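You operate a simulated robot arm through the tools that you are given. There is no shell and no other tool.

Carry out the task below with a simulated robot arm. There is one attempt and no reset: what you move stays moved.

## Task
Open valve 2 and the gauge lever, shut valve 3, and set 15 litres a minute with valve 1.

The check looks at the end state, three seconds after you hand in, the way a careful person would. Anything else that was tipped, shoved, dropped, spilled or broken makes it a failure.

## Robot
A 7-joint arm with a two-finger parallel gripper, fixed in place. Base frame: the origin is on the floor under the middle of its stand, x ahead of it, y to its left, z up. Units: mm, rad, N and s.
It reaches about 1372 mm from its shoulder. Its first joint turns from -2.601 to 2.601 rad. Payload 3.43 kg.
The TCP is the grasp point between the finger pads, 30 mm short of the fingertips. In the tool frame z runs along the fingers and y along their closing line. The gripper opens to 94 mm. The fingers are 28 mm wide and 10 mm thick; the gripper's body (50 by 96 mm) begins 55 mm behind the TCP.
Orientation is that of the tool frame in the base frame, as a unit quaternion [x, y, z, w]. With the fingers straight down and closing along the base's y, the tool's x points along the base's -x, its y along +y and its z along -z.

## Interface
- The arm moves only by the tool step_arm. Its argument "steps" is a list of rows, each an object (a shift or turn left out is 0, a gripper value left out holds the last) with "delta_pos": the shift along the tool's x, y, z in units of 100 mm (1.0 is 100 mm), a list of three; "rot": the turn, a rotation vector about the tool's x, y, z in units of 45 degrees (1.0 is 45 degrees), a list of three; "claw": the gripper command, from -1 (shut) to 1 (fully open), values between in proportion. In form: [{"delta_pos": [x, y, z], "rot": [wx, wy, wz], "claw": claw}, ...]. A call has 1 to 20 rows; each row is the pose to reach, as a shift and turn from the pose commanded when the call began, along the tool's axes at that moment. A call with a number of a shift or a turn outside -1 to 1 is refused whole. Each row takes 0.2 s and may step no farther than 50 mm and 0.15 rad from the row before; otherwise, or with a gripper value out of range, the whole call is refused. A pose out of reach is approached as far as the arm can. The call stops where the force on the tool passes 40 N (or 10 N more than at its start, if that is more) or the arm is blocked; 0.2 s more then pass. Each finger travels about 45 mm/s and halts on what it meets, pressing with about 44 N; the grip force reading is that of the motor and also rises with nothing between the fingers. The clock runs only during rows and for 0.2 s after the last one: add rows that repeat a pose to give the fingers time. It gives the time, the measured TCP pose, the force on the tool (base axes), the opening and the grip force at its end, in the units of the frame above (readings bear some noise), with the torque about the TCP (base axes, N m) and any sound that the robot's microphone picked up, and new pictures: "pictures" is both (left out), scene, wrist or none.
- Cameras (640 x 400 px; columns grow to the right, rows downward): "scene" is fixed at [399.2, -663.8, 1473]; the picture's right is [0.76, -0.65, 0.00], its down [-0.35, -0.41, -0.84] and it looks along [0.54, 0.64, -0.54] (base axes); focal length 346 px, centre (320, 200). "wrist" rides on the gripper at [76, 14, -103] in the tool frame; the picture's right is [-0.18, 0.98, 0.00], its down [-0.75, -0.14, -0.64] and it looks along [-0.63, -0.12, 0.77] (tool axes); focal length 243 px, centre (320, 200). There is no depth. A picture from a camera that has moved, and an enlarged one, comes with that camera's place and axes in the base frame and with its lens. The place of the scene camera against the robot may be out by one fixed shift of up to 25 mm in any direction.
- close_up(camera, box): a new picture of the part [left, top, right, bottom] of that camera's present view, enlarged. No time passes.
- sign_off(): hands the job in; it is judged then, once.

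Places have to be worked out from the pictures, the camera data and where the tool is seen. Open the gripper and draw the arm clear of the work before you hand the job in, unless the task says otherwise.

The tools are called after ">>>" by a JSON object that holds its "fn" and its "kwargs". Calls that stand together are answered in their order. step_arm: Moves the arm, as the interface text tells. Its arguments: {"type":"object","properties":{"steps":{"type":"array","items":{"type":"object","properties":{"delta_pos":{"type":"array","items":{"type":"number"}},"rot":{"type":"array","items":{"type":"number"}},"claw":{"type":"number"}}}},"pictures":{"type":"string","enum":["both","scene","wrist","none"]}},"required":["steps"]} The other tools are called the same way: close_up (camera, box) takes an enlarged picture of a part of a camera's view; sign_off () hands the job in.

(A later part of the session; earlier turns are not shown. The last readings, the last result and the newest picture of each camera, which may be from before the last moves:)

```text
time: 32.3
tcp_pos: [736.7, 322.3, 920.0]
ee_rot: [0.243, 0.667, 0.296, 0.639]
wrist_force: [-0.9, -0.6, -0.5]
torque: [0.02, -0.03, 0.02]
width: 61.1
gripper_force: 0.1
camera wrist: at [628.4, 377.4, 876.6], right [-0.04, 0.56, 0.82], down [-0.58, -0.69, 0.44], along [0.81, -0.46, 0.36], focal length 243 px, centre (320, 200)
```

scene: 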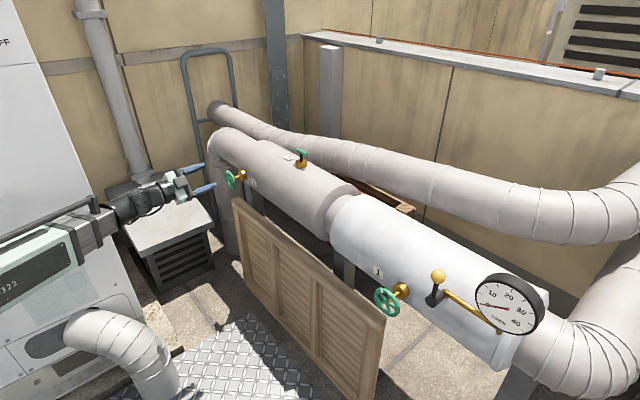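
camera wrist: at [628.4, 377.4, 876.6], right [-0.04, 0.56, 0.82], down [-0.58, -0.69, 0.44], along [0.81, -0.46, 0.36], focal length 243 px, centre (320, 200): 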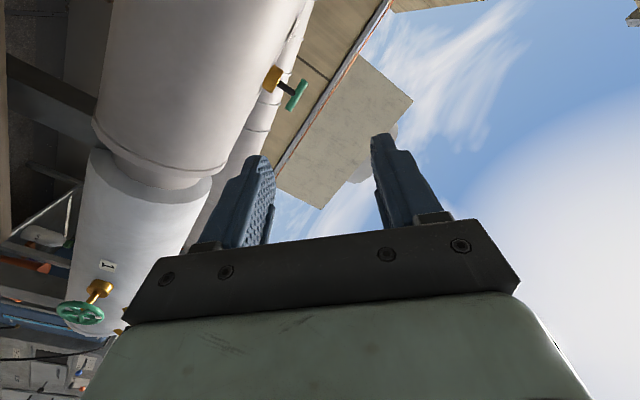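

Past the awkward spot, now at y = 322. I go on to y ≈ 505, lower to z ≈ 820, and take out the 5° yaw.

>>> {"fn": "step_arm", "kwargs": {"steps": [{"delta_pos": [0.33, 0.1, 0], "rot": [0.025, -0.025, 0]}, {"delta_pos": [0.66, 0.2, 0], "rot": [0.05, -0.05, 0]}, {"delta_pos": [1, 0.3, 0], "rot": [0.079, -0.078, 0]}], "pictures": "none"}}

>>> {"fn": "step_arm", "kwargs": {"steps": [{"delta_pos": [0.33, 0.1, 0]}, {"delta_pos": [0.66, 0.2, 0]}, {"delta_pos": [1, 0.3, 0]}], "pictures": "both"}}

```text
time: 33.1
tcp_pos: [727.6, 414.2, 869.4]
ee_rot: [0.272, 0.656, 0.268, 0.651]
wrist_force: [-1.2, -0.3, 0.2]
torque: [0.03, 0.02, 0.02]
width: 61.1
gripper_force: 0.0
```

```text
time: 33.9
tcp_pos: [726.2, 506.5, 820.2]
ee_rot: [0.273, 0.656, 0.268, 0.651]
wrist_force: [-1.3, 0.9, -0.1]
torque: [-0.01, 0.02, -0.01]
width: 61.2
gripper_force: 0.0
camera wrist: at [624.7, 570.0, 777.2], right [0.01, 0.57, 0.82], down [-0.64, -0.63, 0.44], along [0.77, -0.53, 0.36], focal length 243 px, centre (320, 200)
```

scene: 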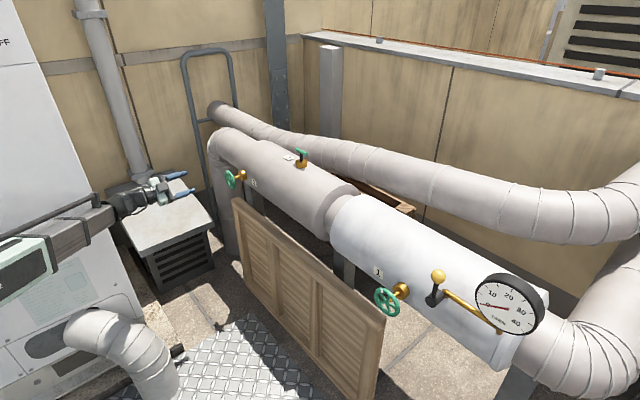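
wrist: 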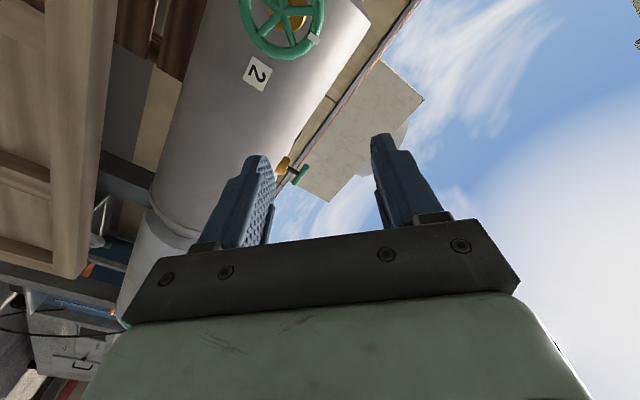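

Valve 2 comes into view at the top of the wrist image. I zoom to measure the wheel.

>>> {"fn": "close_up", "kwargs": {"camera": "wrist", "box": [220, 0, 340, 75]}}

```text
5.33 times, centred on (280, 38) of wrist
camera zoom: at [624.7, 570.0, 777.2], right [0.01, 0.57, 0.82], down [-0.64, -0.63, 0.44], along [0.77, -0.53, 0.36], focal length 1294 px, centre (533, 1067)
```

zoom: 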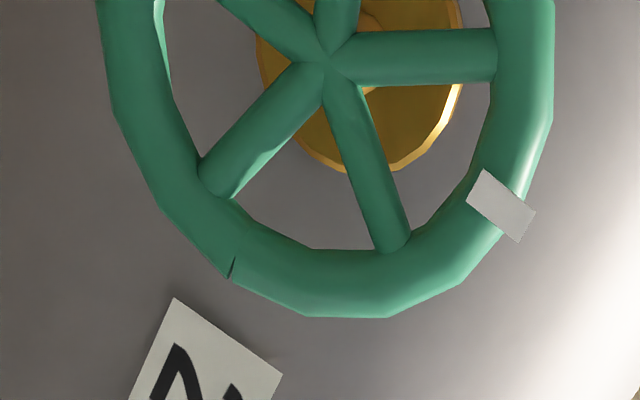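

The wheel is ~85 mm across, centred at ≈ (924, 538.5, 750), with its white mark near the top. I open the gripper fully and move in front of it.

>>> {"fn": "step_arm", "kwargs": {"steps": [{"delta_pos": [0.24, -0.09, 0.33], "claw": 1}, {"delta_pos": [0.48, -0.18, 0.66], "claw": 1}, {"delta_pos": [0.72, -0.27, 1], "claw": 1}, {"delta_pos": [0.72, -0.27, 1], "claw": 1}], "pictures": "both"}}

```text
time: 34.9
tcp_pos: [827.1, 537.7, 749.5]
ee_rot: [0.272, 0.656, 0.268, 0.651]
wrist_force: [-0.3, -0.5, 0.9]
torque: [-0.01, -0.02, 0.02]
width: 93.7
gripper_force: 0.0
camera wrist: at [723.4, 601.7, 706.1], right [0.01, 0.57, 0.82], down [-0.64, -0.63, 0.44], along [0.77, -0.53, 0.36], focal length 243 px, centre (320, 200)
```

scene: 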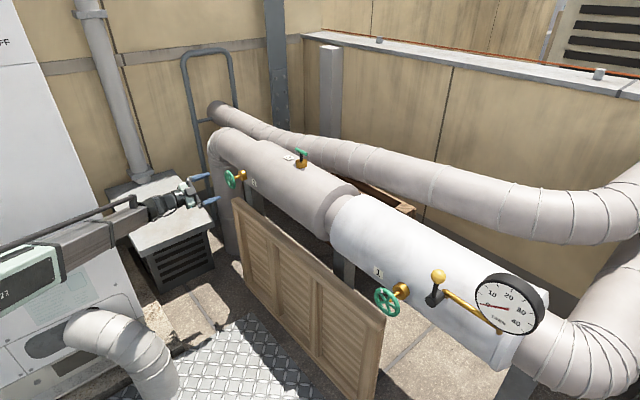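
wrist: 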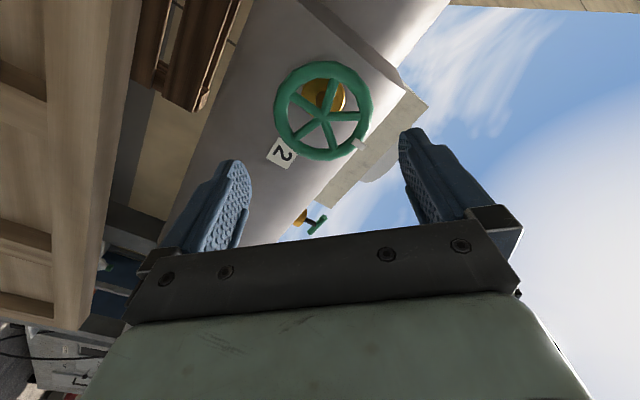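

>>> {"fn": "close_up", "kwargs": {"camera": "wrist", "box": [240, 40, 400, 180]}}

```text
2.86 times, centred on (320, 110) of wrist
camera zoom: at [723.4, 601.7, 706.1], right [0.01, 0.57, 0.82], down [-0.64, -0.63, 0.44], along [0.77, -0.53, 0.36], focal length 693 px, centre (320, 457)
```

zoom: 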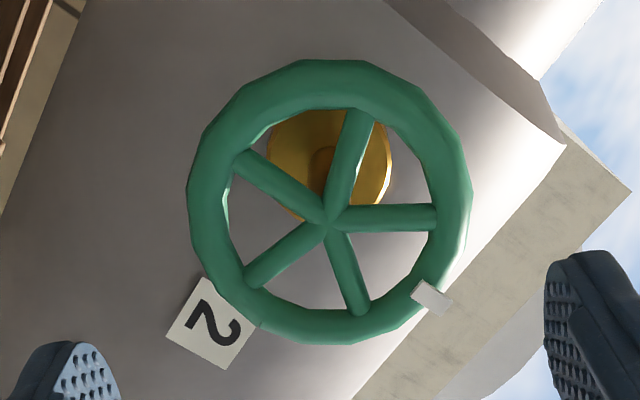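

The hub triangulates to (≈922, 540, 750). I shift ~2 mm to centre and advance so the fingertips are just at the wheel's plane, then check clearances.

>>> {"fn": "step_arm", "kwargs": {"steps": [{"delta_pos": [0.013, 0.02, 0.2]}, {"delta_pos": [0.013, 0.02, 0.4]}, {"delta_pos": [0.013, 0.02, 0.55]}, {"delta_pos": [0.013, 0.02, 0.55]}], "pictures": "wrist"}}

>>> {"fn": "close_up", "kwargs": {"camera": "wrist", "box": [200, 40, 460, 220]}}

>>> {"fn": "close_up", "kwargs": {"camera": "scene", "box": [180, 140, 280, 220]}}

```text
time: 35.9
tcp_pos: [880.7, 539.0, 749.3]
ee_rot: [0.271, 0.656, 0.27, 0.651]
wrist_force: [0.1, 0.5, 0.0]
torque: [-0.01, 0.0, 0.0]
width: 94.3
gripper_force: 0.0
camera wrist: at [778.2, 603.4, 706.8], right [0.01, 0.57, 0.82], down [-0.64, -0.63, 0.44], along [0.77, -0.53, 0.36], focal length 243 px, centre (320, 200)
```

wrist: 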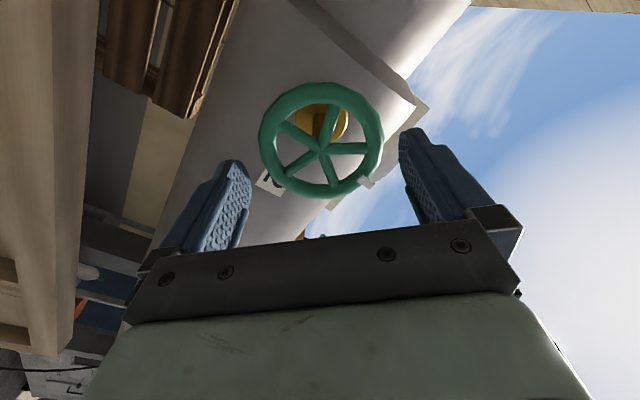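

```text
2.22 times, centred on (330, 130) of wrist
camera zoom: at [778.2, 603.4, 706.8], right [0.01, 0.57, 0.82], down [-0.64, -0.63, 0.44], along [0.77, -0.53, 0.36], focal length 539 px, centre (298, 356)
```

zoom: 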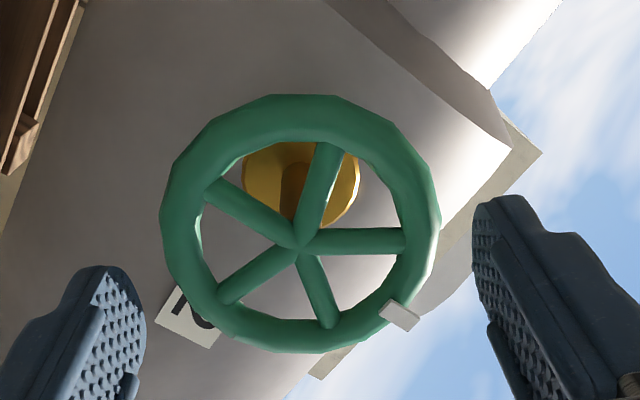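

```text
5.00 times, centred on (230, 180) of scene
camera zoom: at [399.2, -663.8, 1473.0], right [0.76, -0.65, 0.0], down [-0.35, -0.41, -0.84], along [0.54, 0.64, -0.54], focal length 1729 px, centre (770, 300)
```

zoom: 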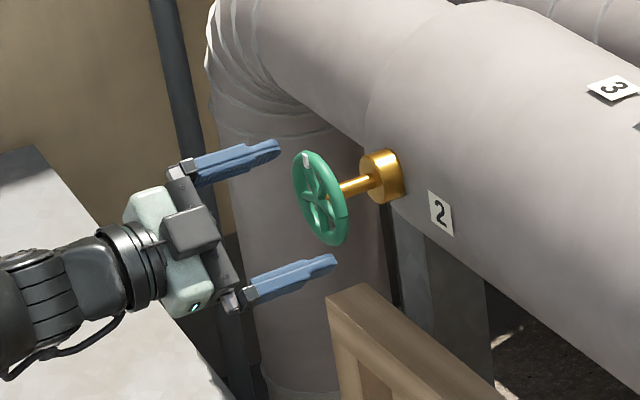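

Both views show the wheel centred between the fingertips (hub ≈ (920, 540, 749.5)). I ease forward 30 mm so the pads straddle the rim.

>>> {"fn": "step_arm", "kwargs": {"steps": [{"delta_pos": [0.003, 0.007, 0.08]}, {"delta_pos": [0.003, 0.007, 0.16]}, {"delta_pos": [0.003, 0.007, 0.24]}, {"delta_pos": [0.003, 0.007, 0.3]}, {"delta_pos": [0.003, 0.007, 0.3]}], "pictures": "wrist"}}

>>> {"fn": "close_up", "kwargs": {"camera": "scene", "box": [180, 140, 280, 220]}}

```text
time: 37.1
tcp_pos: [911.6, 539.8, 751.2]
ee_rot: [0.272, 0.656, 0.269, 0.651]
wrist_force: [-0.2, 0.8, -0.5]
torque: [-0.01, 0.0, 0.02]
width: 94.1
gripper_force: 0.1
camera wrist: at [808.5, 604.2, 706.7], right [0.01, 0.57, 0.82], down [-0.64, -0.63, 0.44], along [0.77, -0.53, 0.36], focal length 243 px, centre (320, 200)
```

wrist: 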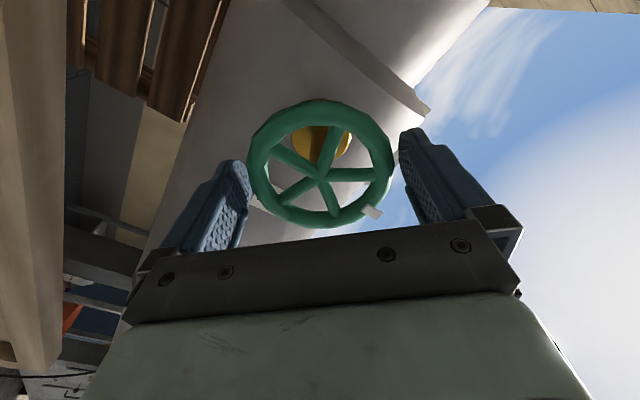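

```text
5.00 times, centred on (230, 180) of scene
camera zoom: at [399.2, -663.8, 1473.0], right [0.76, -0.65, 0.0], down [-0.35, -0.41, -0.84], along [0.54, 0.64, -0.54], focal length 1729 px, centre (770, 300)
```

zoom: 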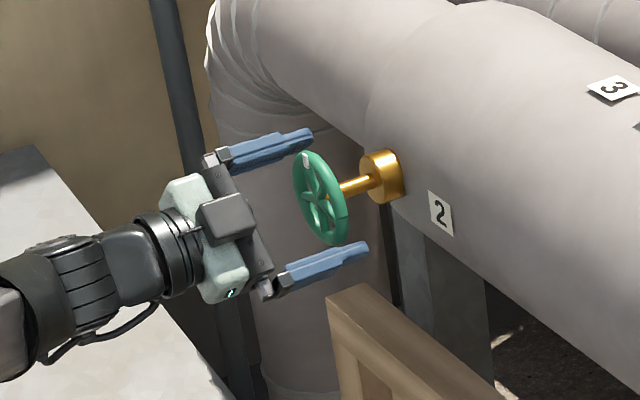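

No contact yet and the wheel lies between the pads. I close on the rim.

>>> {"fn": "step_arm", "kwargs": {"steps": [{"claw": 0.6}, {"claw": 0.6}, {"claw": 0.6}], "pictures": "wrist"}}

```text
time: 37.9
tcp_pos: [910.8, 540.1, 749.2]
ee_rot: [0.271, 0.656, 0.269, 0.651]
wrist_force: [0.6, -0.2, -0.3]
torque: [0.01, -0.1, 0.2]
width: 81.4
gripper_force: 45.5
camera wrist: at [808.4, 604.2, 706.7], right [0.01, 0.57, 0.82], down [-0.64, -0.63, 0.44], along [0.77, -0.53, 0.36], focal length 243 px, centre (320, 200)
```

wrist: 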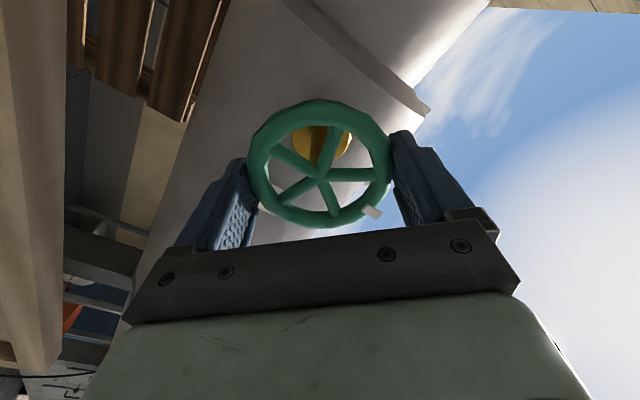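

Firmly gripped (81 mm, balanced forces). I turn counter-clockwise (negative about the tool axis) a first 20° and read the torque.

>>> {"fn": "step_arm", "kwargs": {"steps": [{"rot": [0, 0, -0.11]}, {"rot": [0, 0, -0.22]}, {"rot": [0, 0, -0.33]}, {"rot": [0, 0, -0.44]}], "pictures": "wrist"}}

```text
time: 38.9
tcp_pos: [911.1, 541.5, 749.7]
ee_rot: [0.154, 0.693, 0.152, 0.687]
wrist_force: [1.5, -0.7, -0.9]
torque: [0.0, -0.2, -1.17]
width: 81.3
gripper_force: 45.1
camera wrist: at [808.3, 585.3, 687.5], right [0.01, 0.81, 0.58], down [-0.64, -0.45, 0.63], along [0.77, -0.37, 0.52], focal length 243 px, centre (320, 200)
```

wrist: 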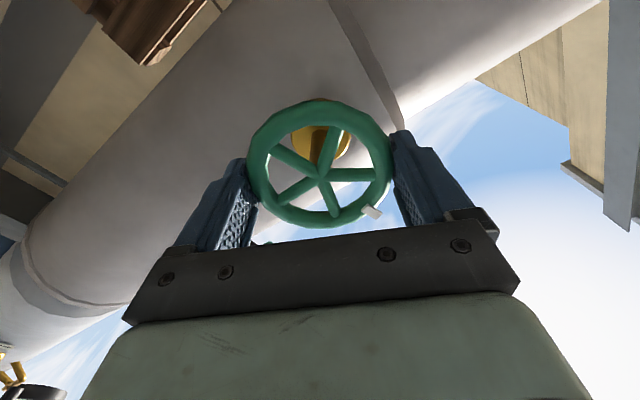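

The wheel turned with the gripper (mark stays fixed in the wrist view) with little torque. Continue counter-clockwise 45°.

>>> {"fn": "step_arm", "kwargs": {"steps": [{"rot": [0, 0, -0.15]}, {"rot": [0, 0, -0.3]}, {"rot": [0, 0, -0.45]}, {"rot": [0, 0, -0.6]}, {"rot": [0, 0, -0.75]}, {"rot": [0, 0, -0.88]}, {"rot": [0, 0, -1]}], "pictures": "both"}}

```text
time: 40.5
tcp_pos: [909.8, 539.0, 749.4]
ee_rot: [-0.123, 0.699, -0.123, 0.693]
wrist_force: [2.1, -4.7, -1.9]
torque: [0.02, 0.23, -1.48]
width: 81.4
gripper_force: 45.1
camera wrist: at [808.3, 527.1, 674.0], right [0.0, 0.99, -0.16], down [-0.64, 0.13, 0.76], along [0.77, 0.1, 0.63], focal length 243 px, centre (320, 200)
```

scene: 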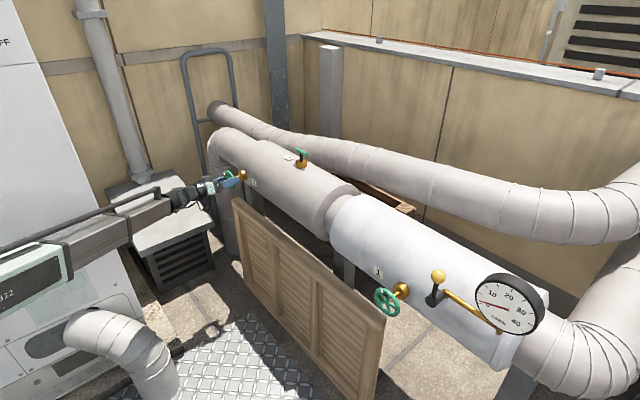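
wrist: 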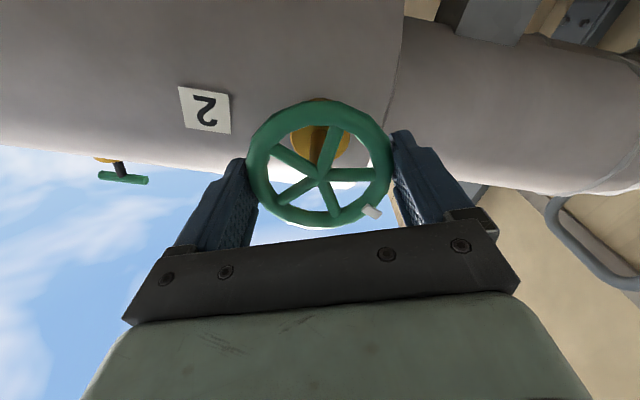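

Wheel is turning freely (65° so far). Continue another 45° and check the gauge.

>>> {"fn": "step_arm", "kwargs": {"steps": [{"rot": [0, 0, -0.15]}, {"rot": [0, 0, -0.3]}, {"rot": [0, 0, -0.45]}, {"rot": [0, 0, -0.6]}, {"rot": [0, 0, -0.75]}, {"rot": [0, 0, -0.88]}, {"rot": [0, 0, -1]}], "pictures": "wrist"}}

>>> {"fn": "close_up", "kwargs": {"camera": "scene", "box": [370, 260, 550, 372]}}

```text
time: 42.1
tcp_pos: [913.1, 539.9, 749.9]
ee_rot: [-0.38, 0.599, -0.378, 0.594]
wrist_force: [1.0, -15.1, -2.5]
torque: [-0.02, 0.04, -1.21]
width: 81.2
gripper_force: 45.0
camera wrist: at [808.5, 476.6, 705.7], right [-0.01, 0.58, -0.81], down [-0.64, 0.62, 0.45], along [0.77, 0.52, 0.37], focal length 243 px, centre (320, 200)
```

wrist: 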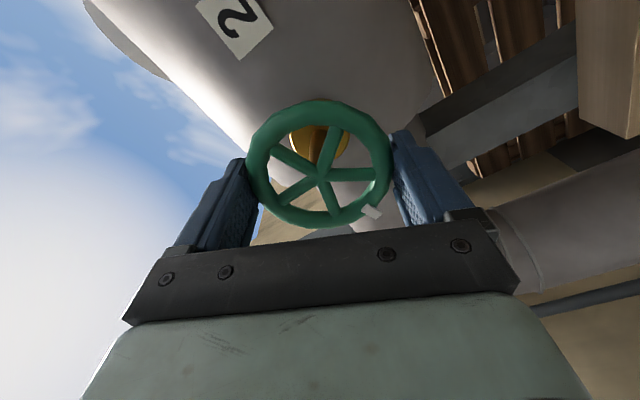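

```text
3.56 times, centred on (460, 316) of scene
camera zoom: at [399.2, -663.8, 1473.0], right [0.76, -0.65, 0.0], down [-0.35, -0.41, -0.84], along [0.54, 0.64, -0.54], focal length 1230 px, centre (-178, -212)
```

zoom: 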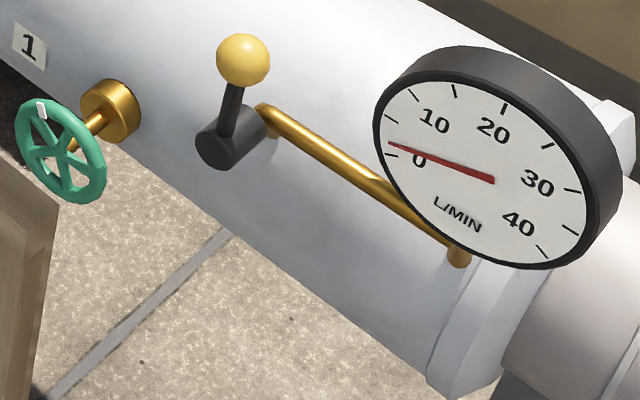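

The needle has begun to rise (≈1–2), confirming the lever is open and valve 2 is opening. I keep opening valve 2, easing 1 mm toward -y to relieve side load.

>>> {"fn": "step_arm", "kwargs": {"steps": [{"delta_pos": [0.004, -0.002, 0], "rot": [0, 0, -0.15]}, {"delta_pos": [0.009, -0.004, 0], "rot": [0, 0, -0.3]}, {"delta_pos": [0.009, -0.004, 0], "rot": [0, 0, -0.45]}, {"delta_pos": [0.009, -0.004, 0], "rot": [0, 0, -0.6]}, {"delta_pos": [0.009, -0.004, 0], "rot": [0, 0, -0.75]}, {"delta_pos": [0.009, -0.004, 0], "rot": [0, 0, -0.88]}, {"delta_pos": [0.009, -0.004, 0], "rot": [0, 0, -1]}], "pictures": "wrist"}}

>>> {"fn": "close_up", "kwargs": {"camera": "scene", "box": [370, 260, 550, 372]}}

```text
time: 43.8
tcp_pos: [911.1, 540.1, 750.2]
ee_rot: [0.575, -0.402, 0.577, -0.418]
wrist_force: [-5.2, -1.4, 7.4]
torque: [-0.02, 0.21, 0.31]
width: 81.2
gripper_force: 45.1
out of reach, approached as far as the arm can: row 7
stopped in row 7: the force on the tool passed its limit at 56 N (the readings are from after the stop); the commanded pose is now the measured one
camera wrist: at [809.5, 461.3, 759.8], right [0.02, -0.15, -0.99], down [-0.65, 0.75, -0.12], along [0.76, 0.65, -0.08], focal length 243 px, centre (320, 200)
```

wrist: 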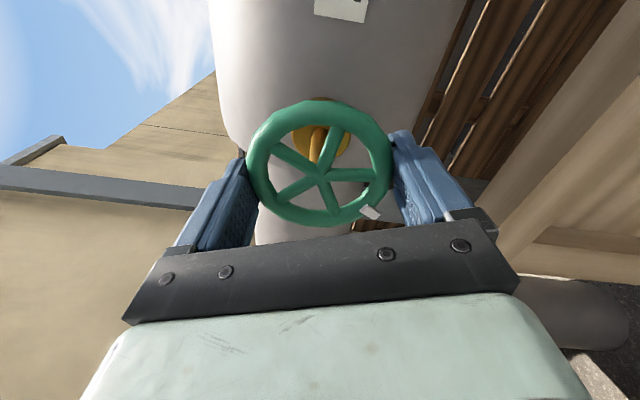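

```text
3.56 times, centred on (460, 316) of scene
camera zoom: at [399.2, -663.8, 1473.0], right [0.76, -0.65, 0.0], down [-0.35, -0.41, -0.84], along [0.54, 0.64, -0.54], focal length 1230 px, centre (-178, -212)
```

zoom: 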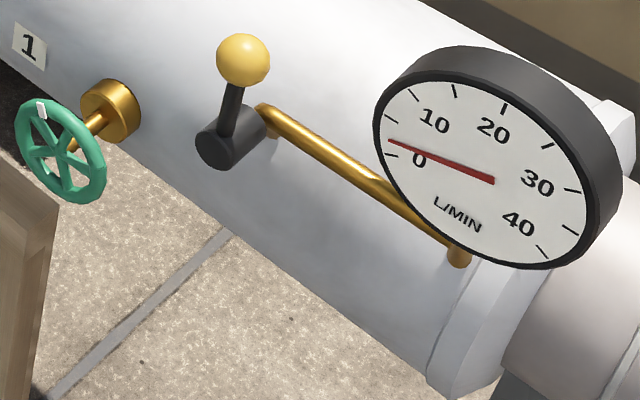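

The roll joint limit (not clearly the valve stop) was reached after ~154° of opening. I release, back out 45 mm while straightening the small tilt, then re-roll to regrip.

>>> {"fn": "step_arm", "kwargs": {"steps": [{"claw": 1}, {"claw": 1}, {"claw": 1}, {"claw": 1, "delta_pos": [0, 0, -0.2], "rot": [-0.012, 0.007, 0]}, {"claw": 1, "delta_pos": [0, 0, -0.45], "rot": [-0.0257, 0.0137, 0]}, {"claw": 1, "delta_pos": [0, 0, -0.45], "rot": [-0.0257, 0.0137, 0]}], "pictures": "wrist"}}

>>> {"fn": "step_arm", "kwargs": {"steps": [{"rot": [0, 0, 0.167]}, {"rot": [0, 0, 0.333]}, {"rot": [0, 0, 0.5]}, {"rot": [0, 0, 0.667]}, {"rot": [0, 0, 0.833]}, {"rot": [0, 0, 1]}], "pictures": "none"}}

>>> {"fn": "step_arm", "kwargs": {"steps": [{"rot": [0, 0, 0.167]}, {"rot": [0, 0, 0.333]}, {"rot": [0, 0, 0.5]}, {"rot": [0, 0, 0.667]}, {"rot": [0, 0, 0.833]}, {"rot": [0, 0, 1]}], "pictures": "none"}}

>>> {"fn": "step_arm", "kwargs": {"steps": [{"rot": [0, 0, 0.167]}, {"rot": [0, 0, 0.333]}, {"rot": [0, 0, 0.5]}, {"rot": [0, 0, 0.667]}, {"rot": [0, 0, 0.833]}, {"rot": [0, 0, 1]}], "pictures": "both"}}

```text
time: 45.2
tcp_pos: [866.8, 537.0, 741.7]
ee_rot: [0.573, -0.411, 0.576, -0.414]
wrist_force: [0.3, -0.8, -0.5]
torque: [0.0, 0.0, 0.03]
width: 93.9
gripper_force: 0.0
out of reach, approached as far as the arm can: row 5, 6
camera wrist: at [764.3, 459.6, 752.6], right [0.01, -0.14, -0.99], down [-0.64, 0.76, -0.11], along [0.77, 0.64, -0.08], focal length 243 px, centre (320, 200)
```

wrist: 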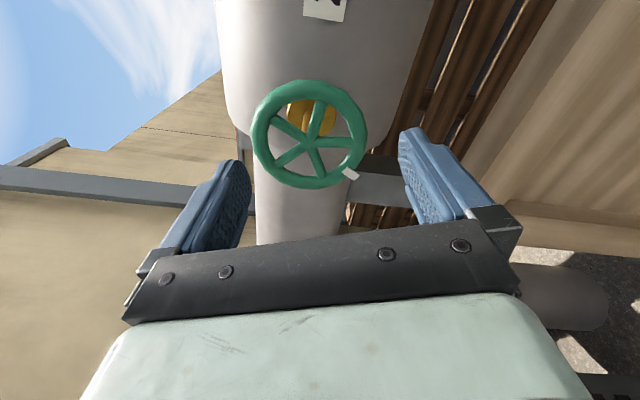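

```text
time: 46.6
tcp_pos: [866.3, 537.0, 741.4]
ee_rot: [-0.374, 0.6, -0.375, 0.599]
wrist_force: [0.8, -0.5, -0.5]
torque: [-0.01, 0.0, 0.02]
width: 94.2
gripper_force: 0.0
```

```text
time: 48.0
tcp_pos: [865.1, 538.2, 741.6]
ee_rot: [-0.115, 0.699, -0.116, 0.697]
wrist_force: [0.4, -0.2, -0.5]
torque: [-0.03, 0.04, -0.01]
width: 93.8
gripper_force: 0.1
```

```text
time: 49.4
tcp_pos: [866.1, 536.1, 741.7]
ee_rot: [0.161, 0.689, 0.159, 0.688]
wrist_force: [-0.4, 0.0, 0.0]
torque: [0.01, -0.02, -0.03]
width: 93.8
gripper_force: 0.1
camera wrist: at [764.0, 583.4, 680.1], right [0.0, 0.8, 0.6], down [-0.64, -0.46, 0.62], along [0.77, -0.39, 0.51], focal length 243 px, centre (320, 200)
```

scene: 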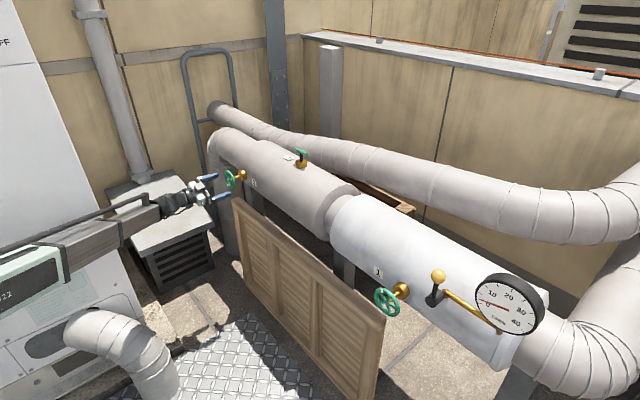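
wrist: 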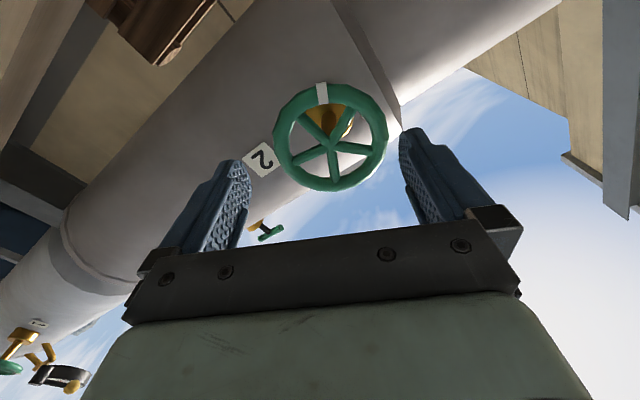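

The mark is now at the bottom of the wheel (about 154° of opening so far). I recentre (y +4, z +8) and advance again to grip.

>>> {"fn": "step_arm", "kwargs": {"steps": [{"delta_pos": [-0.058, 0.073, 0]}, {"delta_pos": [-0.058, 0.073, 0.12]}, {"delta_pos": [-0.058, 0.073, 0.24]}, {"delta_pos": [-0.058, 0.073, 0.36]}, {"delta_pos": [-0.058, 0.073, 0.45]}, {"delta_pos": [-0.058, 0.073, 0.45]}], "pictures": "wrist"}}

```text
time: 50.8
tcp_pos: [911.4, 541.0, 750.4]
ee_rot: [0.161, 0.69, 0.157, 0.688]
wrist_force: [-0.2, -0.1, 0.5]
torque: [0.02, -0.03, 0.0]
width: 93.8
gripper_force: 0.1
camera wrist: at [809.6, 587.1, 688.7], right [0.0, 0.8, 0.6], down [-0.64, -0.46, 0.62], along [0.77, -0.39, 0.51], focal length 243 px, centre (320, 200)
```

wrist: 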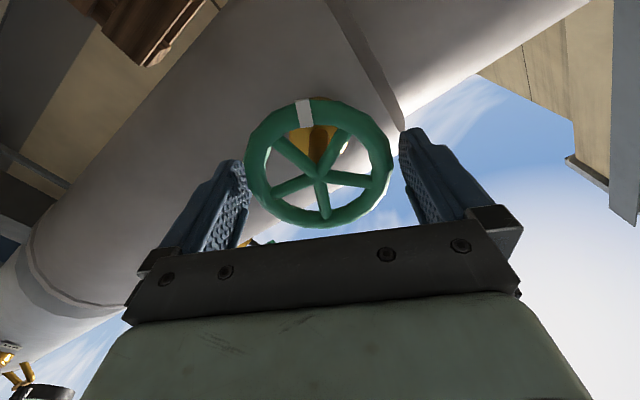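

Well placed again, no contact. Grip and continue counter-clockwise to find the stop.

>>> {"fn": "step_arm", "kwargs": {"steps": [{"claw": 0.6}, {"claw": 0.6}, {"claw": 0.6}], "pictures": "none"}}

>>> {"fn": "step_arm", "kwargs": {"steps": [{"rot": [0, 0, -0.1]}, {"rot": [0, 0, -0.2]}, {"rot": [0, 0, -0.3]}, {"rot": [0, 0, -0.4]}, {"rot": [0, 0, -0.5]}, {"rot": [0, 0, -0.6]}], "pictures": "wrist"}}

>>> {"fn": "close_up", "kwargs": {"camera": "scene", "box": [470, 265, 550, 345]}}

```text
time: 51.6
tcp_pos: [912.6, 539.9, 749.7]
ee_rot: [0.161, 0.689, 0.158, 0.689]
wrist_force: [-0.3, -8.2, -4.5]
torque: [0.01, -0.03, 0.07]
width: 81.9
gripper_force: 44.7
```

```text
time: 53.0
tcp_pos: [912.6, 539.5, 750.2]
ee_rot: [-0.005, 0.708, -0.008, 0.706]
wrist_force: [4.4, -13.7, -6.8]
torque: [0.05, -0.27, -1.01]
width: 81.8
gripper_force: 44.7
camera wrist: at [809.5, 553.3, 674.2], right [0.01, 0.99, 0.17], down [-0.64, -0.12, 0.76], along [0.77, -0.11, 0.63], focal length 243 px, centre (320, 200)
```

wrist: 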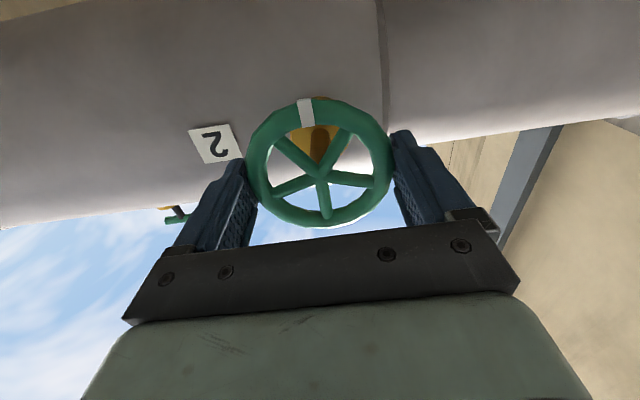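

```text
5.00 times, centred on (510, 305) of scene
camera zoom: at [399.2, -663.8, 1473.0], right [0.76, -0.65, 0.0], down [-0.35, -0.41, -0.84], along [0.54, 0.64, -0.54], focal length 1729 px, centre (-630, -325)
```

zoom: 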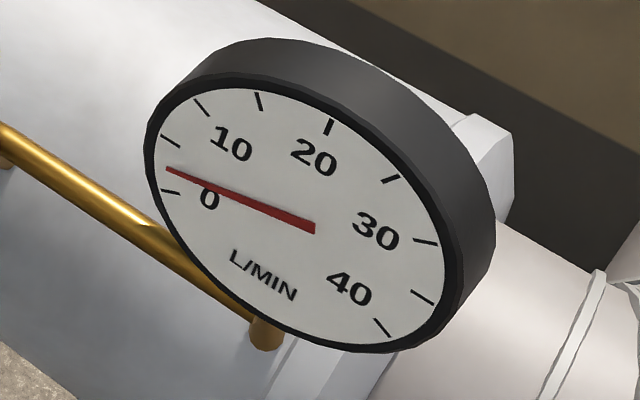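

Still turning freely (≈181° total) and the gauge shows ≈2. Keep opening.

>>> {"fn": "step_arm", "kwargs": {"steps": [{"delta_pos": [0, -0.008, 0], "rot": [0, 0, -0.15]}, {"delta_pos": [0, -0.008, 0], "rot": [0, 0, -0.3]}, {"delta_pos": [0, -0.008, 0], "rot": [0, 0, -0.45]}, {"delta_pos": [0, -0.008, 0], "rot": [0, 0, -0.6]}, {"delta_pos": [0, -0.008, 0], "rot": [0, 0, -0.75]}, {"delta_pos": [0, -0.008, 0], "rot": [0, 0, -0.88]}, {"delta_pos": [0, -0.008, 0], "rot": [0, 0, -1]}], "pictures": "wrist"}}

>>> {"fn": "step_arm", "kwargs": {"steps": [{"rot": [0, 0, -0.15]}, {"rot": [0, 0, -0.3]}, {"rot": [0, 0, -0.45]}, {"rot": [0, 0, -0.6]}, {"rot": [0, 0, -0.75]}], "pictures": "wrist"}}

>>> {"fn": "close_up", "kwargs": {"camera": "scene", "box": [470, 265, 550, 345]}}

```text
time: 54.6
tcp_pos: [912.6, 540.1, 750.2]
ee_rot: [-0.277, 0.652, -0.277, 0.65]
wrist_force: [-1.0, 0.6, 0.1]
torque: [1.14, 0.49, -0.71]
width: 81.0
gripper_force: 44.6
camera wrist: at [808.7, 495.6, 687.5], right [0.0, 0.82, -0.58], down [-0.64, 0.45, 0.63], along [0.77, 0.37, 0.52], focal length 243 px, centre (320, 200)
```

wrist: 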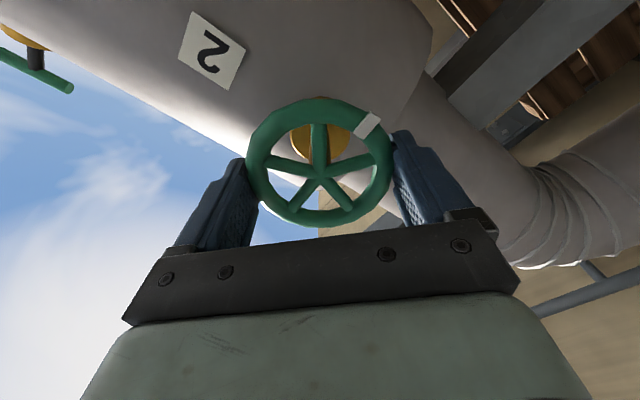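

```text
time: 55.8
tcp_pos: [912.6, 540.5, 749.4]
ee_rot: [-0.452, 0.544, -0.454, 0.542]
wrist_force: [0.3, 2.2, -3.4]
torque: [1.35, -0.16, -0.06]
width: 81.6
gripper_force: 44.8
camera wrist: at [809.1, 467.8, 722.9], right [0.0, 0.36, -0.93], down [-0.64, 0.72, 0.27], along [0.77, 0.6, 0.23], focal length 243 px, centre (320, 200)
```

wrist: 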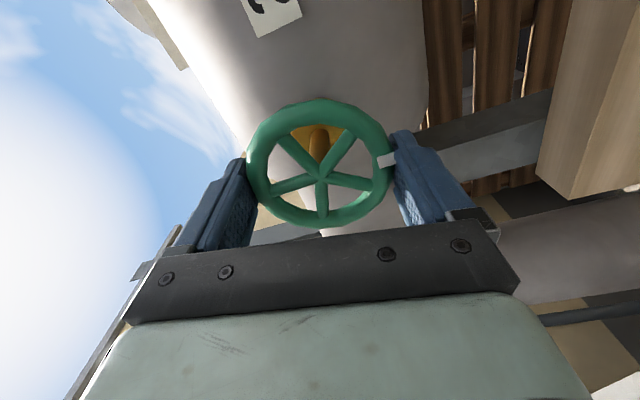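

```text
5.00 times, centred on (510, 305) of scene
camera zoom: at [399.2, -663.8, 1473.0], right [0.76, -0.65, 0.0], down [-0.35, -0.41, -0.84], along [0.54, 0.64, -0.54], focal length 1729 px, centre (-630, -325)
```

zoom: 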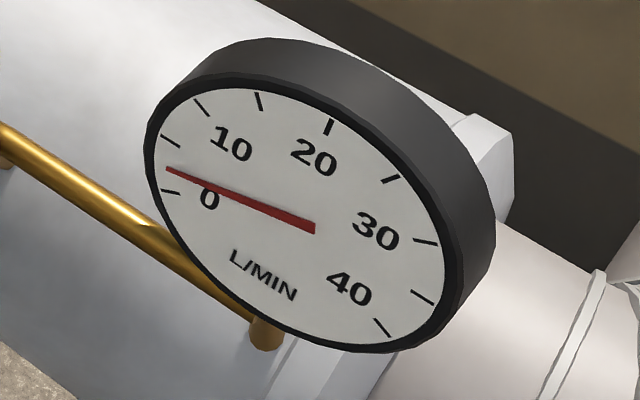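

The gripper now slips round the rim with 1.3 N·m of torque, so valve 2 is at its open stop. I release and back straight out.

>>> {"fn": "step_arm", "kwargs": {"steps": [{"claw": 1}, {"claw": 1}, {"claw": 1}, {"claw": 1, "delta_pos": [0, 0, -0.25]}, {"claw": 1, "delta_pos": [0, 0, -0.5]}, {"claw": 1, "delta_pos": [0, 0, -0.75]}, {"claw": 1, "delta_pos": [0, 0, -1]}], "pictures": "both"}}

```text
time: 57.4
tcp_pos: [811.5, 538.6, 751.5]
ee_rot: [-0.452, 0.544, -0.454, 0.542]
wrist_force: [0.3, -0.8, 0.1]
torque: [-0.02, 0.04, -0.03]
width: 94.0
gripper_force: 0.0
camera wrist: at [708.2, 467.5, 723.9], right [0.0, 0.36, -0.93], down [-0.64, 0.72, 0.27], along [0.77, 0.6, 0.23], focal length 243 px, centre (320, 200)
```

scene: 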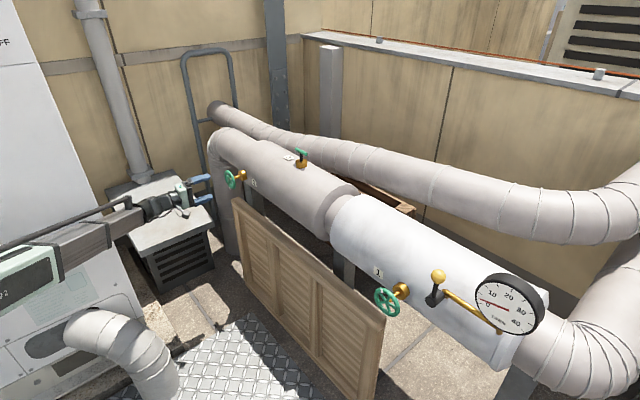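
wrist: 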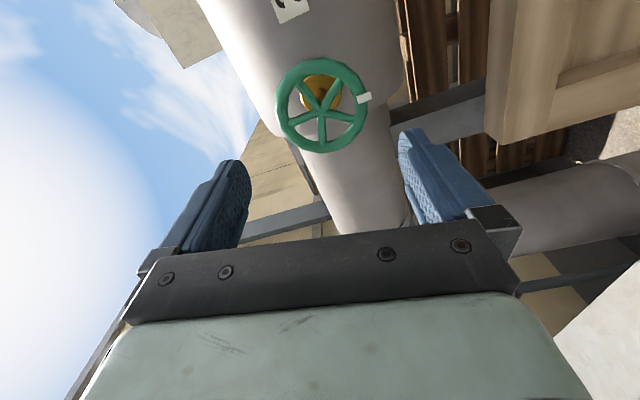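

Valve 2's mark moved from top to bottom: a 180° travel, now fully open. Next I go up and over to valve 3's T-handle (bar centre estimated ≈ (1090, 271, 928), lying along the pipe), pitching the fingers down with tool x = -y.

>>> {"fn": "step_arm", "kwargs": {"steps": [{"delta_pos": [0.25, -0.25, 0], "rot": [0, 0, -0.06]}, {"delta_pos": [0.5, -0.5, 0], "rot": [0, 0, -0.12]}, {"delta_pos": [0.75, -0.75, 0], "rot": [0, 0, -0.18]}, {"delta_pos": [1, -1, 0], "rot": [0, 0, -0.229]}], "pictures": "none"}}

>>> {"fn": "step_arm", "kwargs": {"steps": [{"delta_pos": [0.17, -0.17, 0], "rot": [-0.167, 0, 0]}, {"delta_pos": [0.34, -0.34, 0], "rot": [-0.333, 0, 0]}, {"delta_pos": [0.5, -0.5, 0], "rot": [-0.5, 0, 0]}, {"delta_pos": [0.67, -0.67, 0], "rot": [-0.667, 0, 0]}, {"delta_pos": [0.84, -0.84, 0], "rot": [-0.833, 0, 0]}, {"delta_pos": [1, -1, 0], "rot": [-1, 0, 0]}], "pictures": "both"}}

```text
time: 58.4
tcp_pos: [812.4, 424.8, 831.0]
ee_rot: [0.501, -0.5, 0.501, -0.499]
wrist_force: [0.0, 0.0, 0.7]
torque: [-0.02, -0.01, 0.0]
width: 93.9
gripper_force: 0.1
```

```text
time: 59.8
tcp_pos: [801.6, 385.9, 814.5]
ee_rot: [-0.537, 0.555, -0.44, 0.458]
wrist_force: [0.1, 0.0, -0.5]
torque: [0.0, 0.03, 0.0]
width: 94.0
gripper_force: 0.1
out of reach, approached as far as the arm can: row 2, 3, 4, 5, 6
camera wrist: at [698.6, 309.1, 817.7], right [-0.19, 0.22, -0.96], down [-0.6, 0.75, 0.29], along [0.78, 0.63, -0.01], focal length 243 px, centre (320, 200)
```

scene: 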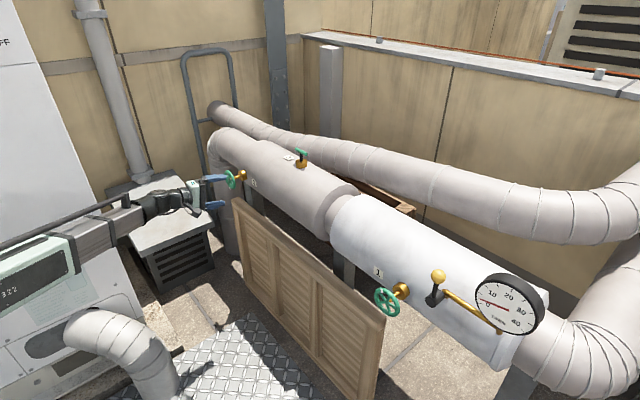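
wrist: 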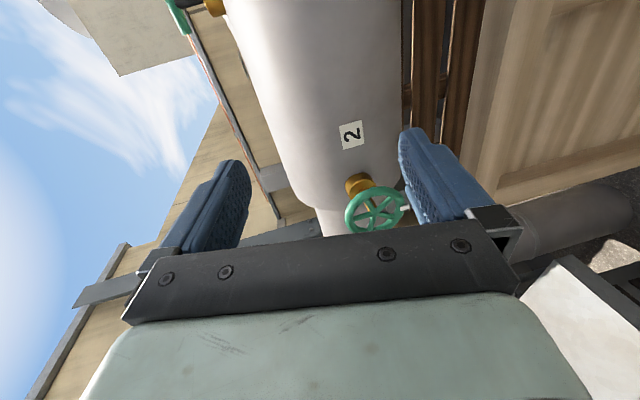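

The wrist roll limit interferes here. I'll roll back toward the middle of its range (+90°) before pitching the tool down.

>>> {"fn": "step_arm", "kwargs": {"steps": [{}, {}, {"rot": [0, 0, 0.15]}, {"rot": [0, 0, 0.3]}, {"rot": [0, 0, 0.45]}, {"rot": [0, 0, 0.6]}, {"rot": [0, 0, 0.75]}, {"rot": [0, 0, 0.9]}, {"rot": [0, 0, 1]}], "pictures": "none"}}

>>> {"fn": "step_arm", "kwargs": {"steps": [{"rot": [0, 0, 0.15]}, {"rot": [0, 0, 0.3]}, {"rot": [0, 0, 0.45]}, {"rot": [0, 0, 0.6]}, {"rot": [0, 0, 0.75]}, {"rot": [0, 0, 0.9]}, {"rot": [0, 0, 1]}], "pictures": "none"}}

```text
time: 61.8
tcp_pos: [802.8, 385.5, 814.6]
ee_rot: [-0.284, 0.719, -0.231, 0.592]
wrist_force: [-0.2, -0.3, -0.1]
torque: [0.0, 0.0, -0.02]
width: 94.1
gripper_force: 0.1
```

```text
time: 63.4
tcp_pos: [804.1, 384.4, 813.0]
ee_rot: [0.011, 0.772, 0.015, 0.635]
wrist_force: [0.0, 0.2, -0.2]
torque: [0.02, 0.0, -0.04]
width: 93.8
gripper_force: 0.1
```

Tool is now pointing forward with camera below (mid-roll). I pitch down in two stages while rising and moving toward valve 3's y.

>>> {"fn": "step_arm", "kwargs": {"steps": [{"delta_pos": [-0.3, -0.1, 0], "rot": [0, 0.146, 0]}, {"delta_pos": [-0.6, -0.2, 0], "rot": [0, 0.293, 0]}, {"delta_pos": [-0.9, -0.3, 0], "rot": [0, 0.439, 0]}, {"delta_pos": [-1, -0.4, 0], "rot": [0, 0.585, 0]}, {"delta_pos": [-1, -0.5, 0], "rot": [0, 0.732, 0]}, {"delta_pos": [-1, -0.55, 0], "rot": [0, 0.878, 0]}], "pictures": "none"}}

>>> {"fn": "step_arm", "kwargs": {"steps": [{"delta_pos": [-0.25, -0.1, -0.25], "rot": [0, 0.146, 0]}, {"delta_pos": [-0.5, -0.2, -0.5], "rot": [0, 0.293, 0]}, {"delta_pos": [-0.75, -0.3, -0.75], "rot": [0, 0.439, 0]}, {"delta_pos": [-1, -0.4, -1], "rot": [0, 0.585, 0]}, {"delta_pos": [-1, -0.5, -1], "rot": [0, 0.732, 0]}, {"delta_pos": [-1, -0.55, -1], "rot": [0, 0.878, 0]}], "pictures": "both"}}

```text
time: 64.8
tcp_pos: [822.4, 325.9, 911.3]
ee_rot: [0.007, 0.942, 0.016, 0.336]
wrist_force: [0.7, -0.2, -0.7]
torque: [-0.03, -0.01, 0.02]
width: 94.3
gripper_force: 0.0
```

```text
time: 66.2
tcp_pos: [831.5, 267.3, 1061.5]
ee_rot: [0.001, 0.991, -0.127, 0.044]
wrist_force: [0.4, -0.6, 0.2]
torque: [-0.03, 0.02, 0.0]
width: 94.2
gripper_force: 0.1
out of reach, approached as far as the arm can: row 1, 2, 3, 4, 5, 6
camera wrist: at [747.4, 306.2, 1150.1], right [0.2, 0.95, -0.23], down [0.69, 0.03, 0.72], along [0.7, -0.3, -0.65], focal length 243 px, centre (320, 200)
```

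scene: 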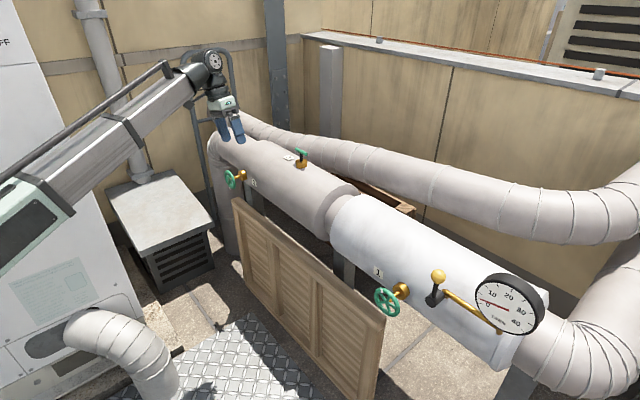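
wrist: 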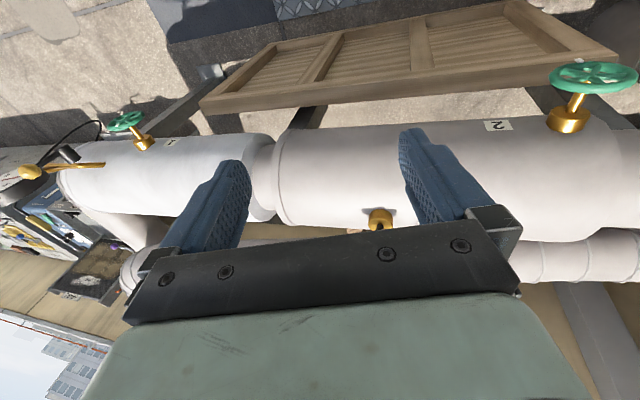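

The arm passed near a wrist singularity; I let it settle and read the pose.

>>> {"fn": "step_arm", "kwargs": {"steps": [{}, {}, {}], "pictures": "none"}}

```text
time: 67.0
tcp_pos: [831.4, 267.5, 1061.2]
ee_rot: [0.002, 0.991, -0.126, 0.046]
wrist_force: [-0.3, 0.7, 0.9]
torque: [-0.05, 0.02, 0.02]
width: 93.9
gripper_force: 0.1
```

The tool is tilted ~15°; I correct it to vertical while moving forward over the pipe.

>>> {"fn": "step_arm", "kwargs": {"steps": [{"delta_pos": [-0.25, 0, -0.1], "rot": [-0.08, 0.03, 0]}, {"delta_pos": [-0.5, 0, -0.2], "rot": [-0.16, 0.06, 0]}, {"delta_pos": [-0.75, 0, -0.2], "rot": [-0.24, 0.09, 0]}, {"delta_pos": [-1, 0, -0.2], "rot": [-0.323, 0.119, 0]}, {"delta_pos": [-1, 0, -0.2], "rot": [-0.323, 0.119, 0]}], "pictures": "wrist"}}

```text
time: 68.2
tcp_pos: [927.5, 271.6, 1100.3]
ee_rot: [0.001, 0.991, -0.129, 0.036]
wrist_force: [-0.2, -0.2, 0.4]
torque: [-0.04, 0.03, -0.02]
width: 93.9
gripper_force: 0.0
out of reach, approached as far as the arm can: row 1, 2, 3, 4, 5
camera wrist: at [844.2, 310.3, 1189.6], right [0.2, 0.95, -0.24], down [0.7, 0.03, 0.71], along [0.68, -0.31, -0.66], focal length 243 px, centre (320, 200)
```

wrist: 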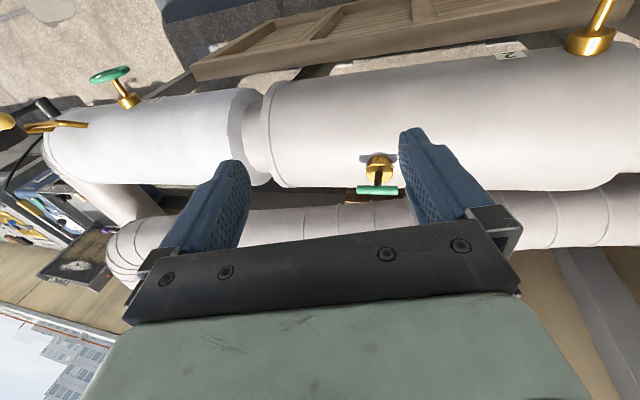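

The wrist is in a flipped branch with a joint limit causing a 15° sideways lean. That lean is along the bar direction, so a grip across the round T-bar still works; I proceed forward while rolling -45°.

>>> {"fn": "step_arm", "kwargs": {"steps": [{"delta_pos": [-0.2, 0, 0], "rot": [0, 0, -0.15]}, {"delta_pos": [-0.4, 0, 0], "rot": [0, 0, -0.3]}, {"delta_pos": [-0.6, 0, 0], "rot": [0, 0, -0.45]}, {"delta_pos": [-0.8, 0, 0], "rot": [0, 0, -0.6]}, {"delta_pos": [-0.9, 0, 0], "rot": [0, 0, -0.75]}, {"delta_pos": [-1, 0, 0], "rot": [0, 0, -0.88]}, {"delta_pos": [-1, 0, 0], "rot": [0, 0, -1]}], "pictures": "both"}}

```text
time: 69.8
tcp_pos: [952.6, 285.2, 1097.7]
ee_rot: [-0.073, 0.988, -0.131, 0.027]
wrist_force: [-0.7, -0.2, 0.0]
torque: [0.0, -0.01, -0.02]
width: 94.0
gripper_force: 0.1
out of reach, approached as far as the arm can: row 2, 3, 4, 5, 6, 7
camera wrist: at [867.9, 314.5, 1190.7], right [0.05, 0.97, -0.25], down [0.72, 0.14, 0.68], along [0.69, -0.21, -0.69], focal length 243 px, centre (320, 200)
```

scene: 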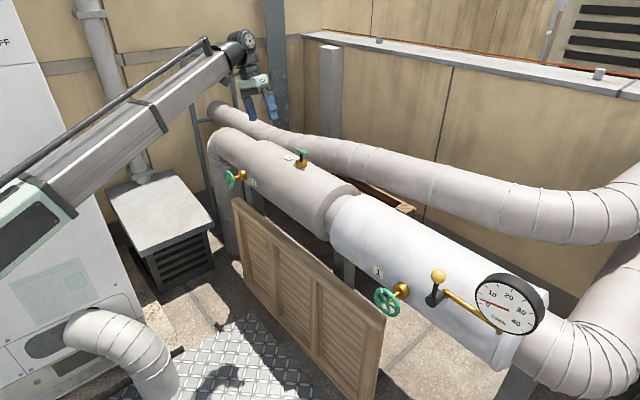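
wrist: 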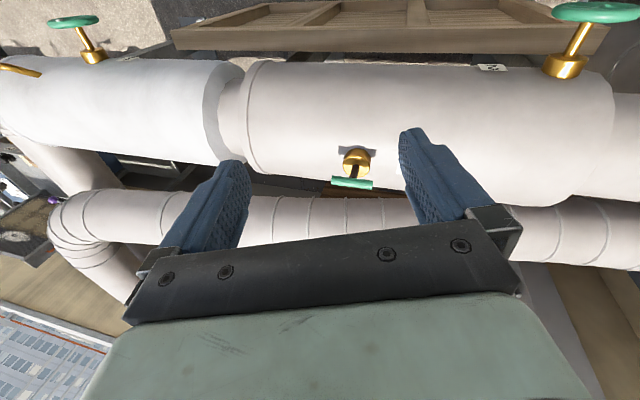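

The roll is at its negative limit here, so I go the other way: roll +100° (tool x toward +y), which leaves room for the clockwise shutting turn.

>>> {"fn": "step_arm", "kwargs": {"steps": [{"rot": [0, 0, 0.15]}, {"rot": [0, 0, 0.3]}, {"rot": [0, 0, 0.45]}, {"rot": [0, 0, 0.6]}, {"rot": [0, 0, 0.75]}, {"rot": [0, 0, 0.88]}, {"rot": [0, 0, 1]}], "pictures": "none"}}

>>> {"fn": "step_arm", "kwargs": {"steps": [{"rot": [0, 0, 0.15]}, {"rot": [0, 0, 0.3]}, {"rot": [0, 0, 0.45]}, {"rot": [0, 0, 0.6]}, {"rot": [0, 0, 0.75]}, {"rot": [0, 0, 0.88]}, {"rot": [0, 0, 1]}], "pictures": "none"}}

```text
time: 71.4
tcp_pos: [953.1, 285.0, 1098.5]
ee_rot: [0.312, 0.94, -0.112, 0.075]
wrist_force: [-0.4, -0.2, -0.1]
torque: [0.02, 0.04, -0.01]
width: 94.0
gripper_force: 0.0
```

```text
time: 73.0
tcp_pos: [954.4, 285.5, 1097.2]
ee_rot: [0.648, 0.75, -0.075, 0.112]
wrist_force: [-1.0, 0.0, 0.5]
torque: [-0.02, -0.01, 0.01]
width: 94.1
gripper_force: 0.0
```

Now tool y is nearly along x. I take out the last 8° of roll and the 4° forward tilt while moving 100 mm forward toward the T-handle.

>>> {"fn": "step_arm", "kwargs": {"steps": [{"delta_pos": [-0.07, 0.24, 0.027], "rot": [0.022, 0.004, 0.042]}, {"delta_pos": [-0.135, 0.484, 0.053], "rot": [0.045, 0.007, 0.083]}, {"delta_pos": [-0.2, 0.726, 0.08], "rot": [0.067, 0.011, 0.125]}, {"delta_pos": [-0.27, 0.968, 0.107], "rot": [0.089, 0.014, 0.166]}, {"delta_pos": [-0.27, 0.968, 0.107], "rot": [0.089, 0.014, 0.166]}], "pictures": "both"}}

```text
time: 74.2
tcp_pos: [1054.8, 268.8, 1099.4]
ee_rot: [0.698, 0.702, -0.096, 0.099]
wrist_force: [-0.1, -1.1, 0.0]
torque: [-0.01, -0.01, 0.01]
width: 94.1
gripper_force: 0.1
camera wrist: at [1067.5, 371.3, 1178.0], right [0.98, -0.17, 0.06], down [-0.14, -0.55, 0.82], along [-0.11, -0.82, -0.57], focal length 243 px, centre (320, 200)
```

scene: 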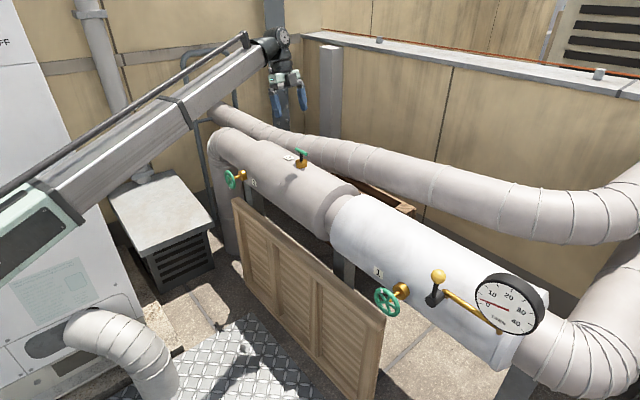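
wrist: 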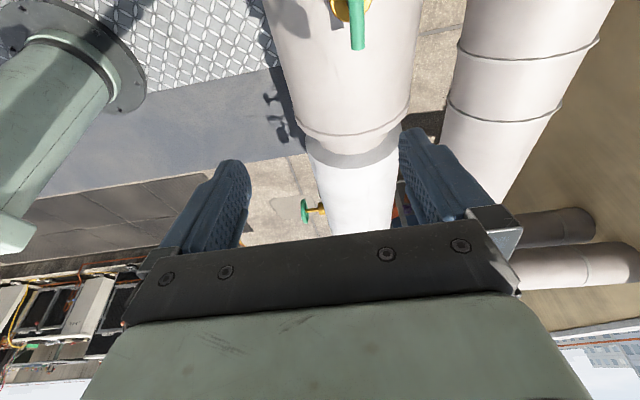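

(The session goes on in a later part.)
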